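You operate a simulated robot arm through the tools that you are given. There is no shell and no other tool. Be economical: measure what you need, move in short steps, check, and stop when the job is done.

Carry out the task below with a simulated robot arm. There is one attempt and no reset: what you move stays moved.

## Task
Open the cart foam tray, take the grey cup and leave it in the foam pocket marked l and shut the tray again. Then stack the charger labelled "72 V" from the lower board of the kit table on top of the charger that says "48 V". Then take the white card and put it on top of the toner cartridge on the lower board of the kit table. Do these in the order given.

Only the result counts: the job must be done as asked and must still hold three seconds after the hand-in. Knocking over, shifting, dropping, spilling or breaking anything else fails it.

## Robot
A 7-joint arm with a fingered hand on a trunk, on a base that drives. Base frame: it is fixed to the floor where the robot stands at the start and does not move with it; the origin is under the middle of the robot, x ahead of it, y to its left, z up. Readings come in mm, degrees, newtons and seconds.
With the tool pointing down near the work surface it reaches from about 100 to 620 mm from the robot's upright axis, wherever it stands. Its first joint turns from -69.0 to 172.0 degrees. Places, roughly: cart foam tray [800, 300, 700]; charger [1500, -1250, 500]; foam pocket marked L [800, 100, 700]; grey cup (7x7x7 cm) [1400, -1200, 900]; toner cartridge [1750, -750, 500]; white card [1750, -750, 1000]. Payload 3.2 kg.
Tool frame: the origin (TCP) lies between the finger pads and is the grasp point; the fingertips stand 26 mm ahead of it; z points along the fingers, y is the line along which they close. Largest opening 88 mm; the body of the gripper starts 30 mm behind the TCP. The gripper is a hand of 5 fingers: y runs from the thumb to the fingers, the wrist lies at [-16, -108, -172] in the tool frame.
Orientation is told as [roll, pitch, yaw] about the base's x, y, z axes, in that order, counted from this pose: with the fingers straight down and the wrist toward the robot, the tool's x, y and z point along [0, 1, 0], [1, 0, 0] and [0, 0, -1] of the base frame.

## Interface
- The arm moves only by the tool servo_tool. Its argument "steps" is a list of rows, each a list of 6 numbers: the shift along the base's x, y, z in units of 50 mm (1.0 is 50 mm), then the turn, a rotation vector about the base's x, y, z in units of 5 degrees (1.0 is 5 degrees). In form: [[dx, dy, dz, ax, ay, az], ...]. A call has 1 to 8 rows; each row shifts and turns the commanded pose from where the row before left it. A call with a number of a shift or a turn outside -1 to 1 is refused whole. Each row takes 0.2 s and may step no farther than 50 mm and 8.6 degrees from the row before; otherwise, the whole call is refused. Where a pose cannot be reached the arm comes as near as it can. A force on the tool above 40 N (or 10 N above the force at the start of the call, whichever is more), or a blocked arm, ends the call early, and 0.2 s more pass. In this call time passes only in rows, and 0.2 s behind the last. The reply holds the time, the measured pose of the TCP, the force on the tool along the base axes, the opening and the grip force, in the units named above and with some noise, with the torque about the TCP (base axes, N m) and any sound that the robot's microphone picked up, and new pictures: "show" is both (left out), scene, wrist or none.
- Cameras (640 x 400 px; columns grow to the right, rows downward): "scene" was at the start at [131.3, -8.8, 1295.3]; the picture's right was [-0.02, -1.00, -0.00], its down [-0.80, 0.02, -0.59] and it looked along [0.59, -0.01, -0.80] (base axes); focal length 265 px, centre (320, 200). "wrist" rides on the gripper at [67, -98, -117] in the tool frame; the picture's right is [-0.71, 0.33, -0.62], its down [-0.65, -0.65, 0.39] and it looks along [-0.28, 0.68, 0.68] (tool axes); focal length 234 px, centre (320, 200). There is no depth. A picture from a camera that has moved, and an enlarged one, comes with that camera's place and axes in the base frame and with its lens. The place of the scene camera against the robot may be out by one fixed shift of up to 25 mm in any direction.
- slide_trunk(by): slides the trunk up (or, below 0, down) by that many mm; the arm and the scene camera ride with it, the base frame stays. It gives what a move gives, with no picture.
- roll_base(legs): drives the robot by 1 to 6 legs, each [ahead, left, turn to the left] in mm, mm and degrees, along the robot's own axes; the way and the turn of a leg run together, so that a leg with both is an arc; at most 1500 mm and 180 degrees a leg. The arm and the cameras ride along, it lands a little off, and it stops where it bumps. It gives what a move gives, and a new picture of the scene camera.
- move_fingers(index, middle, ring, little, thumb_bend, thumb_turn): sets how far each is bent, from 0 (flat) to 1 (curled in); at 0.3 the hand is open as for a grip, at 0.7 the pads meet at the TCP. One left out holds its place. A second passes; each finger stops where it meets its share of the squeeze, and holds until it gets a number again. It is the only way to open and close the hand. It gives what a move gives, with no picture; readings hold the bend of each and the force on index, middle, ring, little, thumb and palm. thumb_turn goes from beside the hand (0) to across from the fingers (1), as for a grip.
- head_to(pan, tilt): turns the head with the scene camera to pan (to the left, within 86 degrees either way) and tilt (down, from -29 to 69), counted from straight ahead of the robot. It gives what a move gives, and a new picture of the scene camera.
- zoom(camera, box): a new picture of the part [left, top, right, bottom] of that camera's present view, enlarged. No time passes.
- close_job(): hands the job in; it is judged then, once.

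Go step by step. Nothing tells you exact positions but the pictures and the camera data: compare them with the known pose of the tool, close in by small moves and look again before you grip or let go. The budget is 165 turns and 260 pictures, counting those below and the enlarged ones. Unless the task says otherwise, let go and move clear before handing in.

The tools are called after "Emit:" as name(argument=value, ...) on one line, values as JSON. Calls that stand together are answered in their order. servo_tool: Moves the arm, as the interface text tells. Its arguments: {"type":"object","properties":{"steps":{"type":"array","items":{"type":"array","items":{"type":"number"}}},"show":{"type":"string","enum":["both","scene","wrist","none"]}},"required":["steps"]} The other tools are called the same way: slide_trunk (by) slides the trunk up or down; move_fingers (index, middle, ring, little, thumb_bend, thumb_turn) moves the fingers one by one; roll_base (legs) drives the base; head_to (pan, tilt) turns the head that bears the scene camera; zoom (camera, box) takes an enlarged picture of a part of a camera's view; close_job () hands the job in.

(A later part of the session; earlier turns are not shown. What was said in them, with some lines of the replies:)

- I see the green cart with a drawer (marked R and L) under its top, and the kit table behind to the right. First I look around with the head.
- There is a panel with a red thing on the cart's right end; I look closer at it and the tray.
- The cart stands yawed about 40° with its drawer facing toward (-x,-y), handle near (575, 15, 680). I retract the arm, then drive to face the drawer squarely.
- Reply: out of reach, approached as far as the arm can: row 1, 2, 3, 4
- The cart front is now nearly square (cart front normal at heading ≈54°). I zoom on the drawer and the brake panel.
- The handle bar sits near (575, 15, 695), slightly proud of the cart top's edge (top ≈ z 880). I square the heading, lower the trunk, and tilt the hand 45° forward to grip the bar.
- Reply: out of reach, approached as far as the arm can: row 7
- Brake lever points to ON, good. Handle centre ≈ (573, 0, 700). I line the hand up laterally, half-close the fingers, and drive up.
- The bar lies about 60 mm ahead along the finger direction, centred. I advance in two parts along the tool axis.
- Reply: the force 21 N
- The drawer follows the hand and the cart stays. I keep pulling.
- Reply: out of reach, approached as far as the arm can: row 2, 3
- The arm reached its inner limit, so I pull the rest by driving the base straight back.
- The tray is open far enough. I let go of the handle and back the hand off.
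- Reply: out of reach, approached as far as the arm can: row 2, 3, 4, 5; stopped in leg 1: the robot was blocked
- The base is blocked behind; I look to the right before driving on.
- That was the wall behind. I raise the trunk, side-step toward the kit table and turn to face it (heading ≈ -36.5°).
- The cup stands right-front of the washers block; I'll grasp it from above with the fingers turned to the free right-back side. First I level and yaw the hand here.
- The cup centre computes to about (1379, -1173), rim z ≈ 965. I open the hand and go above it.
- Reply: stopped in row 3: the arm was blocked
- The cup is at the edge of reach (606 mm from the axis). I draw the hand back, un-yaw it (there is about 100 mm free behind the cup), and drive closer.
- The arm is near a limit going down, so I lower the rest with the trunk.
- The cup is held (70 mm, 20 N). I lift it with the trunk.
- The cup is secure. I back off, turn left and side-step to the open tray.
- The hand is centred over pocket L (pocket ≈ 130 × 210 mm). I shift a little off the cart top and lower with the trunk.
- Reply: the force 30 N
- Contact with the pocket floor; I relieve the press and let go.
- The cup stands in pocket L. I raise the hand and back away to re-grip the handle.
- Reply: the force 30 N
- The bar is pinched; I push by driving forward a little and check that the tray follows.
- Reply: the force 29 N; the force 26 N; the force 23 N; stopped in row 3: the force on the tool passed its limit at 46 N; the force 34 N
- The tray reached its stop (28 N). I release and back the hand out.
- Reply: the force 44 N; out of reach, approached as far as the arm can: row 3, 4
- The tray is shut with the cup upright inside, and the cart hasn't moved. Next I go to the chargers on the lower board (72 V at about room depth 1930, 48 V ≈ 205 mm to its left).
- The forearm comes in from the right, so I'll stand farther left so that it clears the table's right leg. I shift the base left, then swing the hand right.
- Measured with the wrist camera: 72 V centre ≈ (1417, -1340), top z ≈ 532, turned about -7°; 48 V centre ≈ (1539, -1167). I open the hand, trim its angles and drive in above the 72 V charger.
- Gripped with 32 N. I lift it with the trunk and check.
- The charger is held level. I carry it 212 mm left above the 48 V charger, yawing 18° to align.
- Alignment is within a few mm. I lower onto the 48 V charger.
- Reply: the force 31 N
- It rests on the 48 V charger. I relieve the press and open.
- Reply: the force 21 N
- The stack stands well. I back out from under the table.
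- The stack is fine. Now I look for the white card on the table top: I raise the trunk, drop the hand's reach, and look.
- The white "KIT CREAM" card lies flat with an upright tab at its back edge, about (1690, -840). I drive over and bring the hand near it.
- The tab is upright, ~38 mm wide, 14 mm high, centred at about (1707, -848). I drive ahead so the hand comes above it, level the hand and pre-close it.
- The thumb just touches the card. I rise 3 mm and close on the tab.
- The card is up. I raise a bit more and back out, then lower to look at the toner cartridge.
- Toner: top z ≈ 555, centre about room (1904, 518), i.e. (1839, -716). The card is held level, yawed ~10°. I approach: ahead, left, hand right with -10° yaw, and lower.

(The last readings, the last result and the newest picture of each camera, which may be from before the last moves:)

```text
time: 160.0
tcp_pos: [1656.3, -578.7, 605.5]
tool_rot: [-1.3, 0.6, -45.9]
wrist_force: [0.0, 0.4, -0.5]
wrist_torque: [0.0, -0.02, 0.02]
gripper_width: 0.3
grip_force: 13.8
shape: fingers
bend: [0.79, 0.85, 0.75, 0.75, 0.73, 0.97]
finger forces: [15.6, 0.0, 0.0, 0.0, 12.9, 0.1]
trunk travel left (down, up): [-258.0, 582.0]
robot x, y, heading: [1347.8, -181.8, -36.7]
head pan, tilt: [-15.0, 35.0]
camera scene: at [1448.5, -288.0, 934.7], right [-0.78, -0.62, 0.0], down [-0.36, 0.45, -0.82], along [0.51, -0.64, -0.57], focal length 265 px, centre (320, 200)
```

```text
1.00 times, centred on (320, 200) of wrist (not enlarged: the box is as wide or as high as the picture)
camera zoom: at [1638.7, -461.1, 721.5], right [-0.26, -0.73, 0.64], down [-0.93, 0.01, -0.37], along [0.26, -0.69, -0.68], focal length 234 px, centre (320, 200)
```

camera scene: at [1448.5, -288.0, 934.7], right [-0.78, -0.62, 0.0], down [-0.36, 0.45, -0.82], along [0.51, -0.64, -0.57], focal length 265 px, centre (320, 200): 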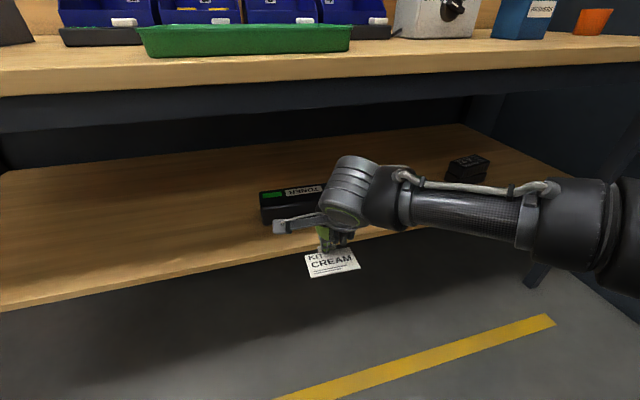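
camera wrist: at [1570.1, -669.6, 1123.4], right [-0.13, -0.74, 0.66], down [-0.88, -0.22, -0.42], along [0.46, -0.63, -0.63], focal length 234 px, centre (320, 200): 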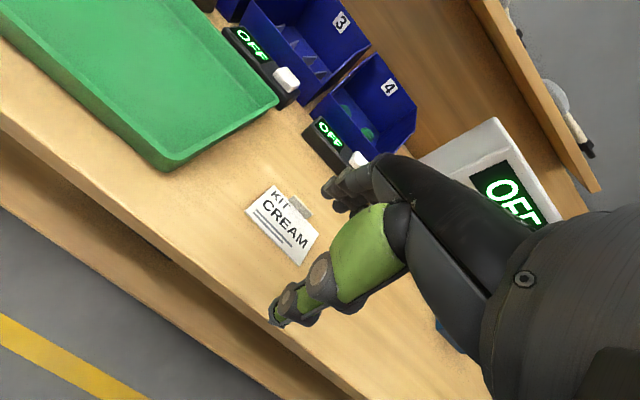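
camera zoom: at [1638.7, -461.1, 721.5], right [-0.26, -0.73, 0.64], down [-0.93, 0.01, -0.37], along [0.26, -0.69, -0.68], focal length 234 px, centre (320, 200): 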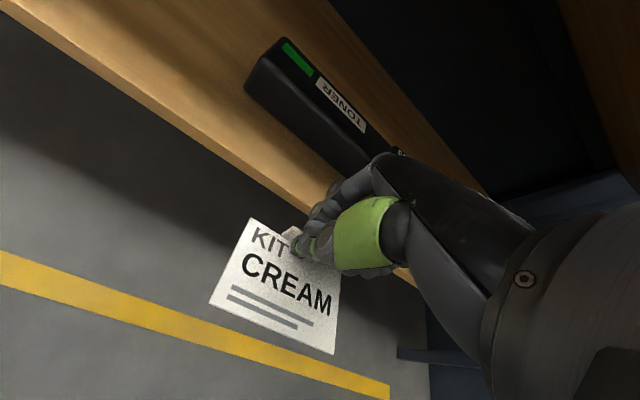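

Emit:
slide_trunk(by=-4)

Emit:
roll_base(legs=[[150, 0, 0]])

Emit:
zoom(camera="scene", box=[220, 120, 460, 280])

Emit:
zoom(camera="wrist", box=[0, 0, 640, 400])

```text
time: 160.5
tcp_pos: [1656.5, -578.9, 601.4]
tool_rot: [-1.3, 0.5, -45.9]
wrist_force: [-0.1, 0.0, -0.6]
wrist_torque: [-0.01, -0.02, -0.02]
gripper_width: 0.1
grip_force: 13.8
shape: fingers
bend: [0.79, 0.85, 0.75, 0.75, 0.73, 0.97]
finger forces: [15.6, 0.0, 0.0, 0.0, 12.9, 0.0]
trunk travel left (down, up): [-254.0, 586.0]
robot x, y, heading: [1344.1, -179.2, -36.6]
head pan, tilt: [-15.0, 35.0]
```

```text
time: 161.9
tcp_pos: [1776.2, -666.5, 600.0]
tool_rot: [-1.4, 0.5, -45.8]
wrist_force: [-0.1, -0.2, -0.4]
wrist_torque: [-0.02, 0.0, 0.03]
gripper_width: 0.2
grip_force: 14.4
shape: fingers
bend: [0.79, 0.85, 0.75, 0.75, 0.73, 0.97]
finger forces: [15.5, 0.1, 0.0, 0.0, 12.8, 0.0]
trunk travel left (down, up): [-254.0, 586.0]
robot x, y, heading: [1466.4, -271.9, -36.7]
head pan, tilt: [-15.0, 35.0]
camera scene: at [1568.0, -376.8, 930.6], right [-0.78, -0.62, 0.0], down [-0.36, 0.45, -0.82], along [0.51, -0.64, -0.57], focal length 265 px, centre (320, 200)
```

scene: 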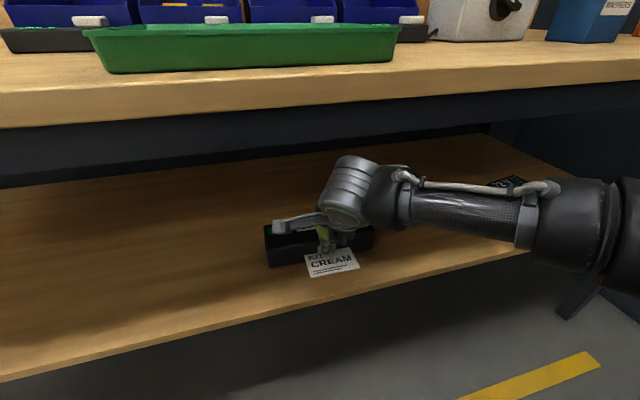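

```text
2.50 times, centred on (340, 200) of scene
camera zoom: at [1568.0, -376.8, 930.6], right [-0.78, -0.62, 0.0], down [-0.36, 0.45, -0.82], along [0.51, -0.64, -0.57], focal length 662 px, centre (270, 200)
```

zoom: 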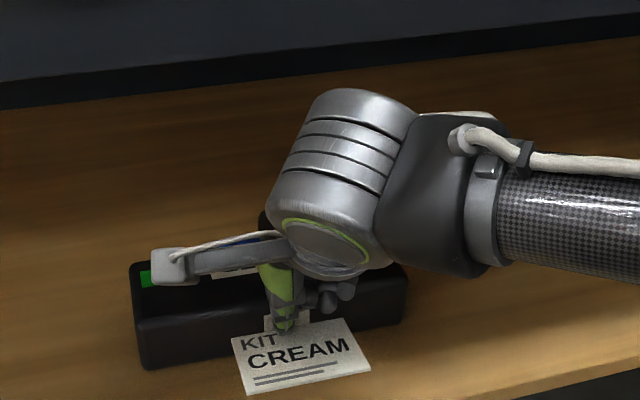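

```text
1.00 times, centred on (320, 200) of wrist (not enlarged: the box is as wide or as high as the picture)
camera zoom: at [1758.3, -549.8, 717.5], right [-0.26, -0.73, 0.64], down [-0.93, 0.01, -0.37], along [0.26, -0.69, -0.68], focal length 234 px, centre (320, 200)
```

zoom: 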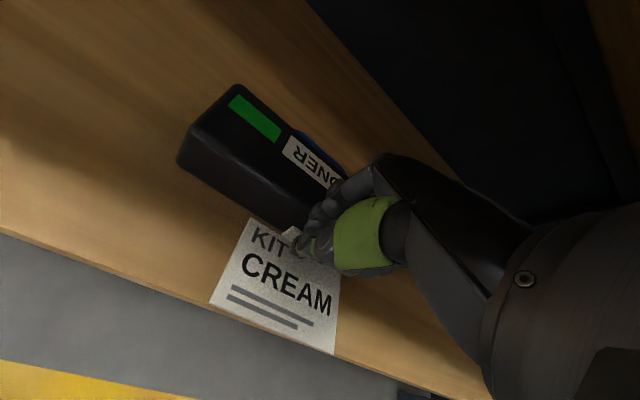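

Emit:
roll_base(legs=[[60, 0, 0]])

Emit:
roll_base(legs=[[52, 0, 0]])

Emit:
zoom(camera="scene", box=[220, 120, 460, 280])

Emit:
zoom(camera="wrist", box=[100, 100, 420, 380])

```text
time: 162.9
tcp_pos: [1826.2, -702.1, 601.2]
tool_rot: [-1.1, 0.5, -45.9]
wrist_force: [-0.4, -0.5, 0.4]
wrist_torque: [-0.04, -0.01, -0.03]
gripper_width: 0.1
grip_force: 14.2
shape: fingers
bend: [0.79, 0.85, 0.75, 0.75, 0.73, 0.97]
finger forces: [15.6, 0.1, 0.1, 0.0, 12.7, 0.0]
trunk travel left (down, up): [-254.0, 586.0]
robot x, y, heading: [1515.2, -310.6, -36.8]
head pan, tilt: [-15.0, 35.0]
camera scene: at [1616.9, -412.8, 930.6], right [-0.78, -0.62, 0.0], down [-0.36, 0.45, -0.82], along [0.51, -0.64, -0.57], focal length 265 px, centre (320, 200)
```

scene: 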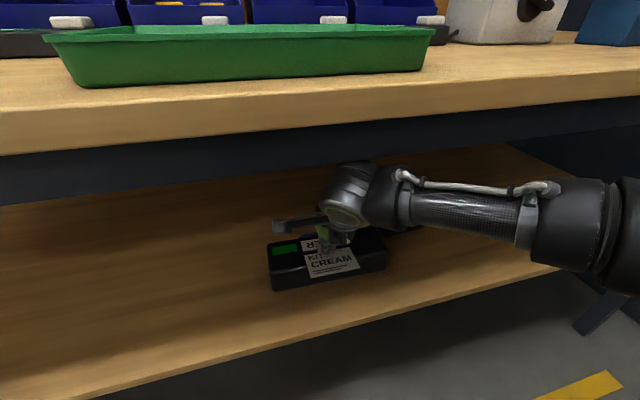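

```text
time: 163.8
tcp_pos: [1866.8, -733.5, 601.2]
tool_rot: [-1.3, 0.5, -45.8]
wrist_force: [-0.3, 0.6, 0.0]
wrist_torque: [-0.03, 0.03, -0.01]
gripper_width: 0.0
grip_force: 14.2
shape: fingers
bend: [0.79, 0.85, 0.75, 0.75, 0.73, 0.97]
finger forces: [15.6, 0.0, 0.1, 0.0, 12.8, 0.0]
trunk travel left (down, up): [-254.0, 586.0]
robot x, y, heading: [1556.2, -339.8, -36.9]
head pan, tilt: [-15.0, 35.0]
camera scene: at [1658.6, -443.8, 930.6], right [-0.78, -0.62, 0.0], down [-0.36, 0.45, -0.82], along [0.51, -0.64, -0.57], focal length 265 px, centre (320, 200)
```

scene: 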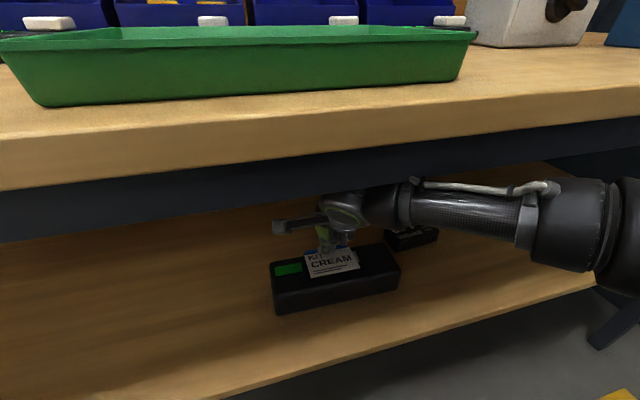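

```text
2.50 times, centred on (340, 200) of scene
camera zoom: at [1658.6, -443.8, 930.6], right [-0.78, -0.62, 0.0], down [-0.36, 0.45, -0.82], along [0.51, -0.64, -0.57], focal length 662 px, centre (270, 200)
```

zoom: 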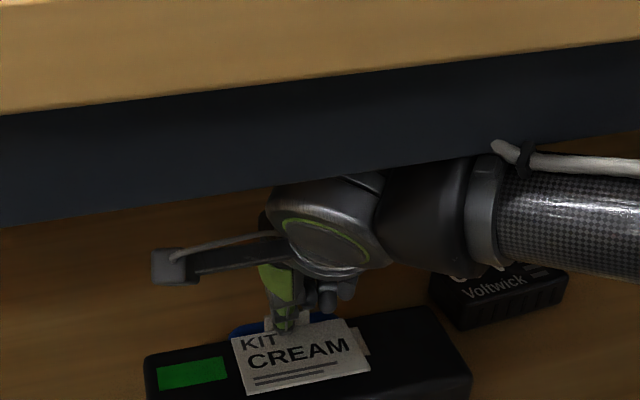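

```text
1.43 times, centred on (260, 240) of wrist
camera zoom: at [1849.1, -616.6, 717.5], right [-0.26, -0.73, 0.64], down [-0.93, 0.01, -0.37], along [0.26, -0.69, -0.68], focal length 334 px, centre (406, 143)
```

zoom: 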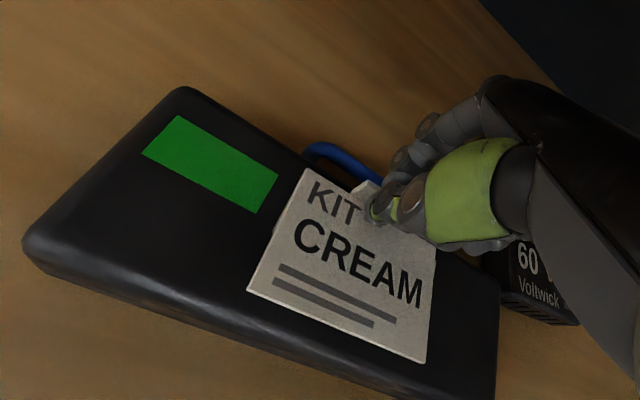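

The card is centred over the toner top (card 1877–1936 within 1870–1943). I lower it.

Emit:
slide_trunk(by=-9)

Emit:
slide_trunk(by=-4)

Emit:
zoom(camera="wrist", box=[100, 100, 420, 380])

```text
time: 164.4
tcp_pos: [1868.2, -733.0, 592.3]
tool_rot: [-1.3, 0.4, -45.8]
wrist_force: [0.1, 0.1, 3.3]
wrist_torque: [0.02, -0.06, -0.01]
gripper_width: 0.0
grip_force: 15.5
shape: fingers
bend: [0.8, 0.85, 0.75, 0.75, 0.73, 0.97]
finger forces: [17.0, 0.0, 0.1, 0.0, 13.6, 0.1]
trunk travel left (down, up): [-245.0, 595.0]
robot x, y, heading: [1555.6, -339.2, -36.6]
head pan, tilt: [-15.0, 35.0]
```

```text
time: 164.9
tcp_pos: [1866.5, -733.9, 590.9]
tool_rot: [-1.1, 0.0, -45.8]
wrist_force: [-0.2, -1.6, 18.7]
wrist_torque: [0.04, -0.12, -0.03]
gripper_width: 0.0
grip_force: 22.6
shape: fingers
bend: [0.8, 0.85, 0.75, 0.75, 0.73, 0.97]
finger forces: [26.6, 0.0, 0.0, 0.0, 18.5, 0.0]
trunk travel left (down, up): [-241.0, 599.0]
robot x, y, heading: [1555.6, -340.2, -36.6]
head pan, tilt: [-15.0, 35.0]
```

```text
1.43 times, centred on (260, 240) of wrist
camera zoom: at [1848.2, -615.6, 707.5], right [-0.27, -0.72, 0.64], down [-0.93, 0.01, -0.38], along [0.26, -0.69, -0.67], focal length 334 px, centre (406, 143)
```

zoom: 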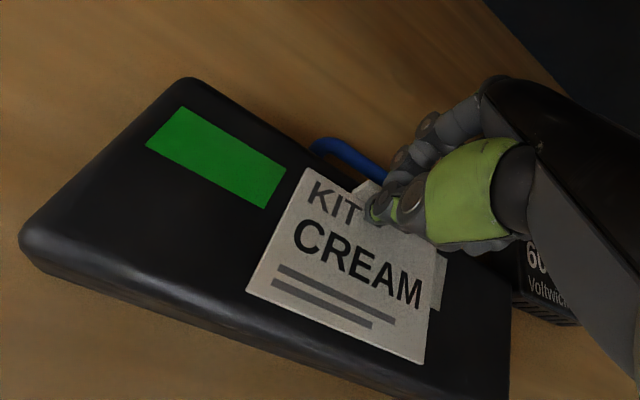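

Emit:
slide_trunk(by=3)

Emit:
move_fingers(thumb_bend=0.55)

Emit:
move_fingers(index=0.72, middle=0.75)

Emit:
zoom(camera="wrist", box=[100, 100, 420, 380])

```text
time: 165.4
tcp_pos: [1865.8, -733.0, 591.6]
tool_rot: [-1.3, 0.5, -45.7]
wrist_force: [0.0, 0.0, 12.2]
wrist_torque: [0.05, -0.09, -0.02]
gripper_width: 0.0
grip_force: 20.8
shape: fingers
bend: [0.8, 0.85, 0.75, 0.75, 0.73, 0.97]
finger forces: [23.4, 0.1, 0.1, 0.1, 17.3, 0.0]
trunk travel left (down, up): [-244.0, 596.0]
robot x, y, heading: [1553.3, -336.3, -36.7]
head pan, tilt: [-15.0, 35.0]
```

```text
time: 166.4
tcp_pos: [1865.7, -734.0, 590.3]
tool_rot: [-1.4, 0.5, -45.8]
wrist_force: [2.5, -1.6, 9.1]
wrist_torque: [0.15, 0.03, 0.01]
gripper_width: 5.5
grip_force: 4.3
shape: fingers
bend: [0.81, 0.85, 0.75, 0.75, 0.58, 0.97]
finger forces: [0.1, 0.1, 0.0, 0.0, 8.7, 0.1]
trunk travel left (down, up): [-244.0, 596.0]
robot x, y, heading: [1555.3, -339.1, -36.8]
head pan, tilt: [-15.0, 35.0]
```

```text
time: 167.4
tcp_pos: [1866.5, -733.2, 593.1]
tool_rot: [-1.2, 0.3, -45.8]
wrist_force: [0.6, -1.8, 21.7]
wrist_torque: [0.27, -0.05, -0.01]
gripper_width: 6.5
grip_force: 11.1
shape: fingers
bend: [0.74, 0.75, 0.75, 0.75, 0.55, 0.97]
finger forces: [20.6, 2.0, 0.0, 0.1, 0.0, 0.0]
trunk travel left (down, up): [-244.0, 596.0]
robot x, y, heading: [1554.3, -333.6, -36.4]
head pan, tilt: [-15.0, 35.0]
```

```text
1.43 times, centred on (260, 240) of wrist
camera zoom: at [1848.0, -615.3, 709.7], right [-0.26, -0.72, 0.64], down [-0.93, 0.01, -0.37], along [0.26, -0.69, -0.67], focal length 334 px, centre (406, 143)
```

zoom: 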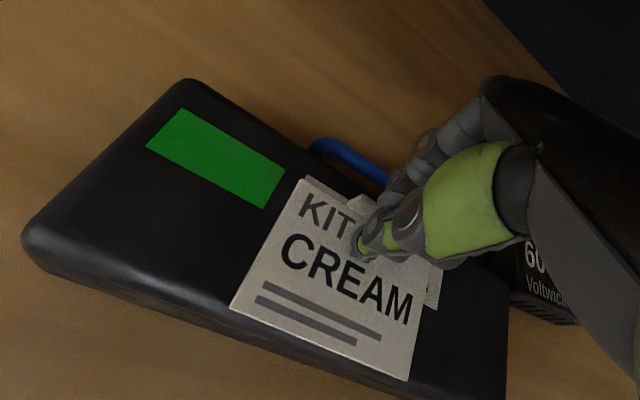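

Emit:
slide_trunk(by=10)

Emit:
zoom(camera="wrist", box=[100, 100, 420, 380])

Emit:
zoom(camera="scene", box=[220, 160, 460, 320])

```text
time: 168.0
tcp_pos: [1865.2, -733.1, 598.4]
tool_rot: [-1.5, 0.9, -45.7]
wrist_force: [0.0, -0.4, 0.7]
wrist_torque: [0.0, 0.02, 0.0]
gripper_width: 15.3
grip_force: 0.1
shape: fingers
bend: [0.72, 0.75, 0.75, 0.75, 0.55, 0.97]
finger forces: [0.1, 0.0, 0.0, 0.0, 0.0, 0.0]
trunk travel left (down, up): [-254.0, 586.0]
robot x, y, heading: [1554.2, -339.4, -36.6]
head pan, tilt: [-15.0, 35.0]
```

```text
1.43 times, centred on (260, 240) of wrist
camera zoom: at [1848.9, -616.5, 715.9], right [-0.26, -0.73, 0.64], down [-0.93, 0.01, -0.36], along [0.26, -0.69, -0.68], focal length 334 px, centre (406, 143)
```

zoom: 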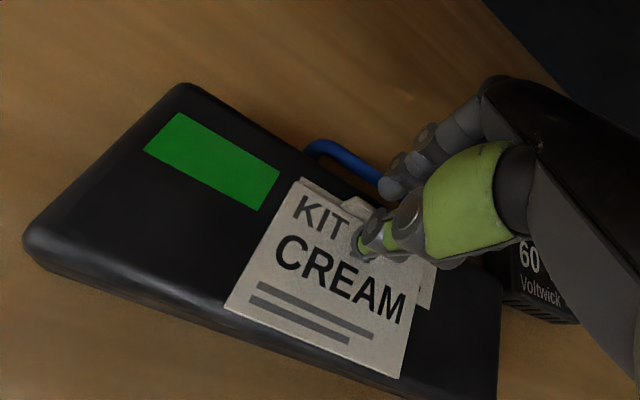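

```text
2.50 times, centred on (340, 240) of scene
camera zoom: at [1658.5, -443.7, 930.5], right [-0.78, -0.62, 0.0], down [-0.36, 0.45, -0.82], along [0.51, -0.64, -0.57], focal length 662 px, centre (270, 100)
```

zoom: 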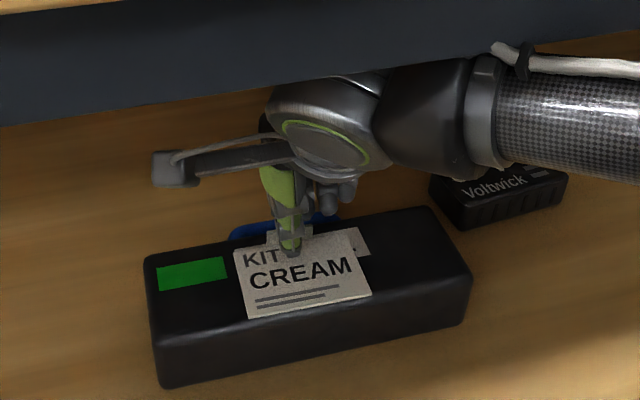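

The card lies on the toner. To clear its tab without hitting the table's apron, I rise while tilting the hand forward, then back out.

Emit:
servo_tool(steps=[[0, 0, 0.2, 0, 0, 0], [0, 0, 0.15, -0.72, -0.7, 0], [0, 0, 0.15, -0.72, -0.7, 0], [0, 0, 0.15, -0.72, -0.7, 0]], show="both")

```text
time: 169.0
tcp_pos: [1866.4, -732.3, 634.1]
tool_rot: [-1.3, -14.6, -45.8]
wrist_force: [-0.5, -0.2, -0.1]
wrist_torque: [0.02, -0.02, -0.04]
gripper_width: 15.2
grip_force: 0.1
shape: fingers
bend: [0.72, 0.75, 0.75, 0.75, 0.55, 0.97]
finger forces: [0.0, 0.1, 0.1, 0.0, 0.0, 0.0]
trunk travel left (down, up): [-254.0, 586.0]
robot x, y, heading: [1559.1, -337.4, -36.6]
head pan, tilt: [-15.0, 35.0]
camera scene: at [1658.5, -443.7, 930.7], right [-0.78, -0.62, 0.0], down [-0.36, 0.45, -0.82], along [0.51, -0.64, -0.57], focal length 265 px, centre (320, 200)
camera wrist: at [1830.9, -596.5, 721.4], right [-0.39, -0.6, 0.7], down [-0.85, -0.07, -0.53], along [0.37, -0.8, -0.48], focal length 234 px, centre (320, 200)
```

scene: 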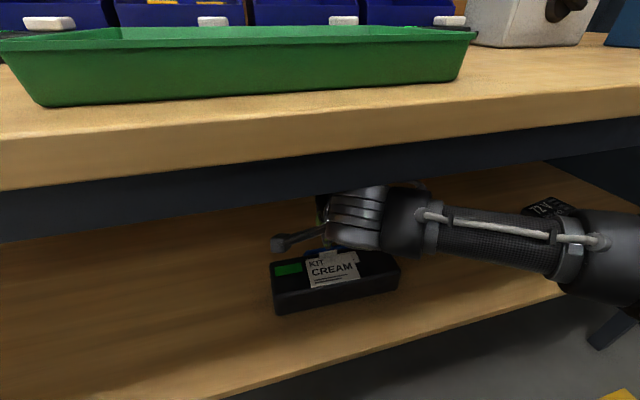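
wrist: 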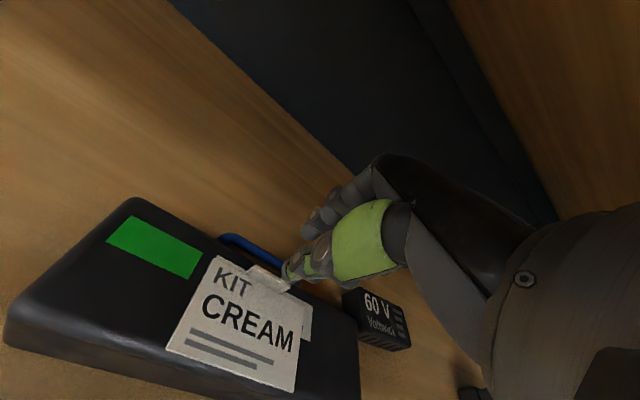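

Clear of the card. I back out.

Emit:
roll_base(legs=[[-130, 0, 0]])

Emit:
roll_base(legs=[[-200, 0, 0]])

Emit:
zoom(camera="scene", box=[200, 130, 540, 320])

```text
time: 170.3
tcp_pos: [1764.3, -656.2, 633.8]
tool_rot: [-1.3, -14.4, -45.8]
wrist_force: [0.4, 0.4, 0.6]
wrist_torque: [-0.02, 0.01, 0.0]
gripper_width: 15.4
grip_force: 0.0
shape: fingers
bend: [0.72, 0.75, 0.75, 0.75, 0.55, 0.97]
finger forces: [0.0, 0.0, 0.0, 0.2, 0.0, 0.0]
trunk travel left (down, up): [-254.0, 586.0]
robot x, y, heading: [1456.1, -258.3, -36.8]
head pan, tilt: [-15.0, 35.0]
camera scene: at [1555.4, -367.2, 930.7], right [-0.78, -0.62, 0.0], down [-0.36, 0.45, -0.82], along [0.51, -0.64, -0.57], focal length 265 px, centre (320, 200)
```

scene: 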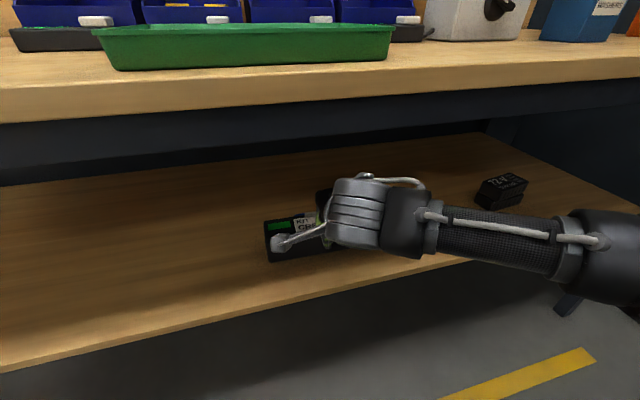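

```text
time: 171.9
tcp_pos: [1601.7, -535.6, 633.9]
tool_rot: [-1.4, -14.5, -45.7]
wrist_force: [0.9, -0.4, -0.6]
wrist_torque: [-0.04, -0.01, -0.03]
gripper_width: 15.3
grip_force: 0.1
shape: fingers
bend: [0.72, 0.75, 0.75, 0.75, 0.55, 0.97]
finger forces: [0.1, 0.0, 0.1, 0.0, 0.0, 0.0]
trunk travel left (down, up): [-254.0, 586.0]
robot x, y, heading: [1289.2, -141.9, -36.7]
head pan, tilt: [-15.0, 35.0]
camera scene: at [1392.3, -246.5, 930.7], right [-0.78, -0.62, 0.0], down [-0.36, 0.45, -0.82], along [0.51, -0.64, -0.57], focal length 265 px, centre (320, 200)
```

scene: 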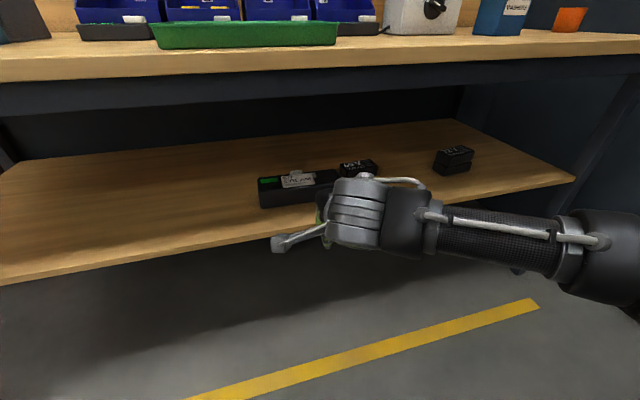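

```text
1.88 times, centred on (370, 225) of scene
camera zoom: at [1392.3, -246.5, 930.7], right [-0.78, -0.62, 0.0], down [-0.36, 0.45, -0.82], along [0.51, -0.64, -0.57], focal length 499 px, centre (226, 153)
```

zoom: 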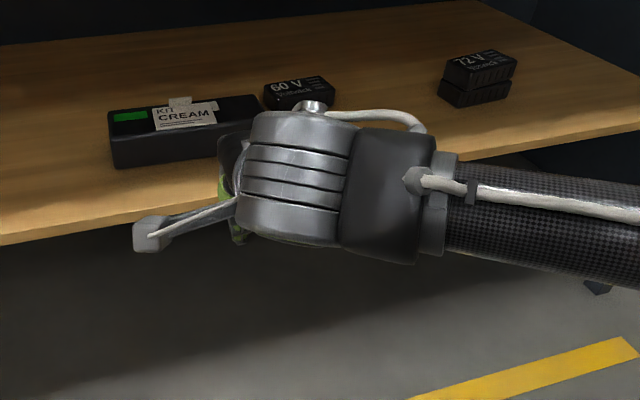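

The card rests on the toner, the 72 V charger sits on the 48 V one, and the tray was shut with the cup in pocket L. The hand is clear, so I hand in.

Emit:
close_job()

```text
The job is handed in.
```

I finished all three tasks in the order you gave and handed the job in:
- **Cup:** the grey cup is in foam pocket L and the tray is shut.
- **Chargers:** the 72 V charger is on top of the 48 V charger.
- **Card:** the white card is on the toner cartridge, with its front edge roughly level with the toner's front edge.

I last looked at the tray right after closing it, not just before hand-in.
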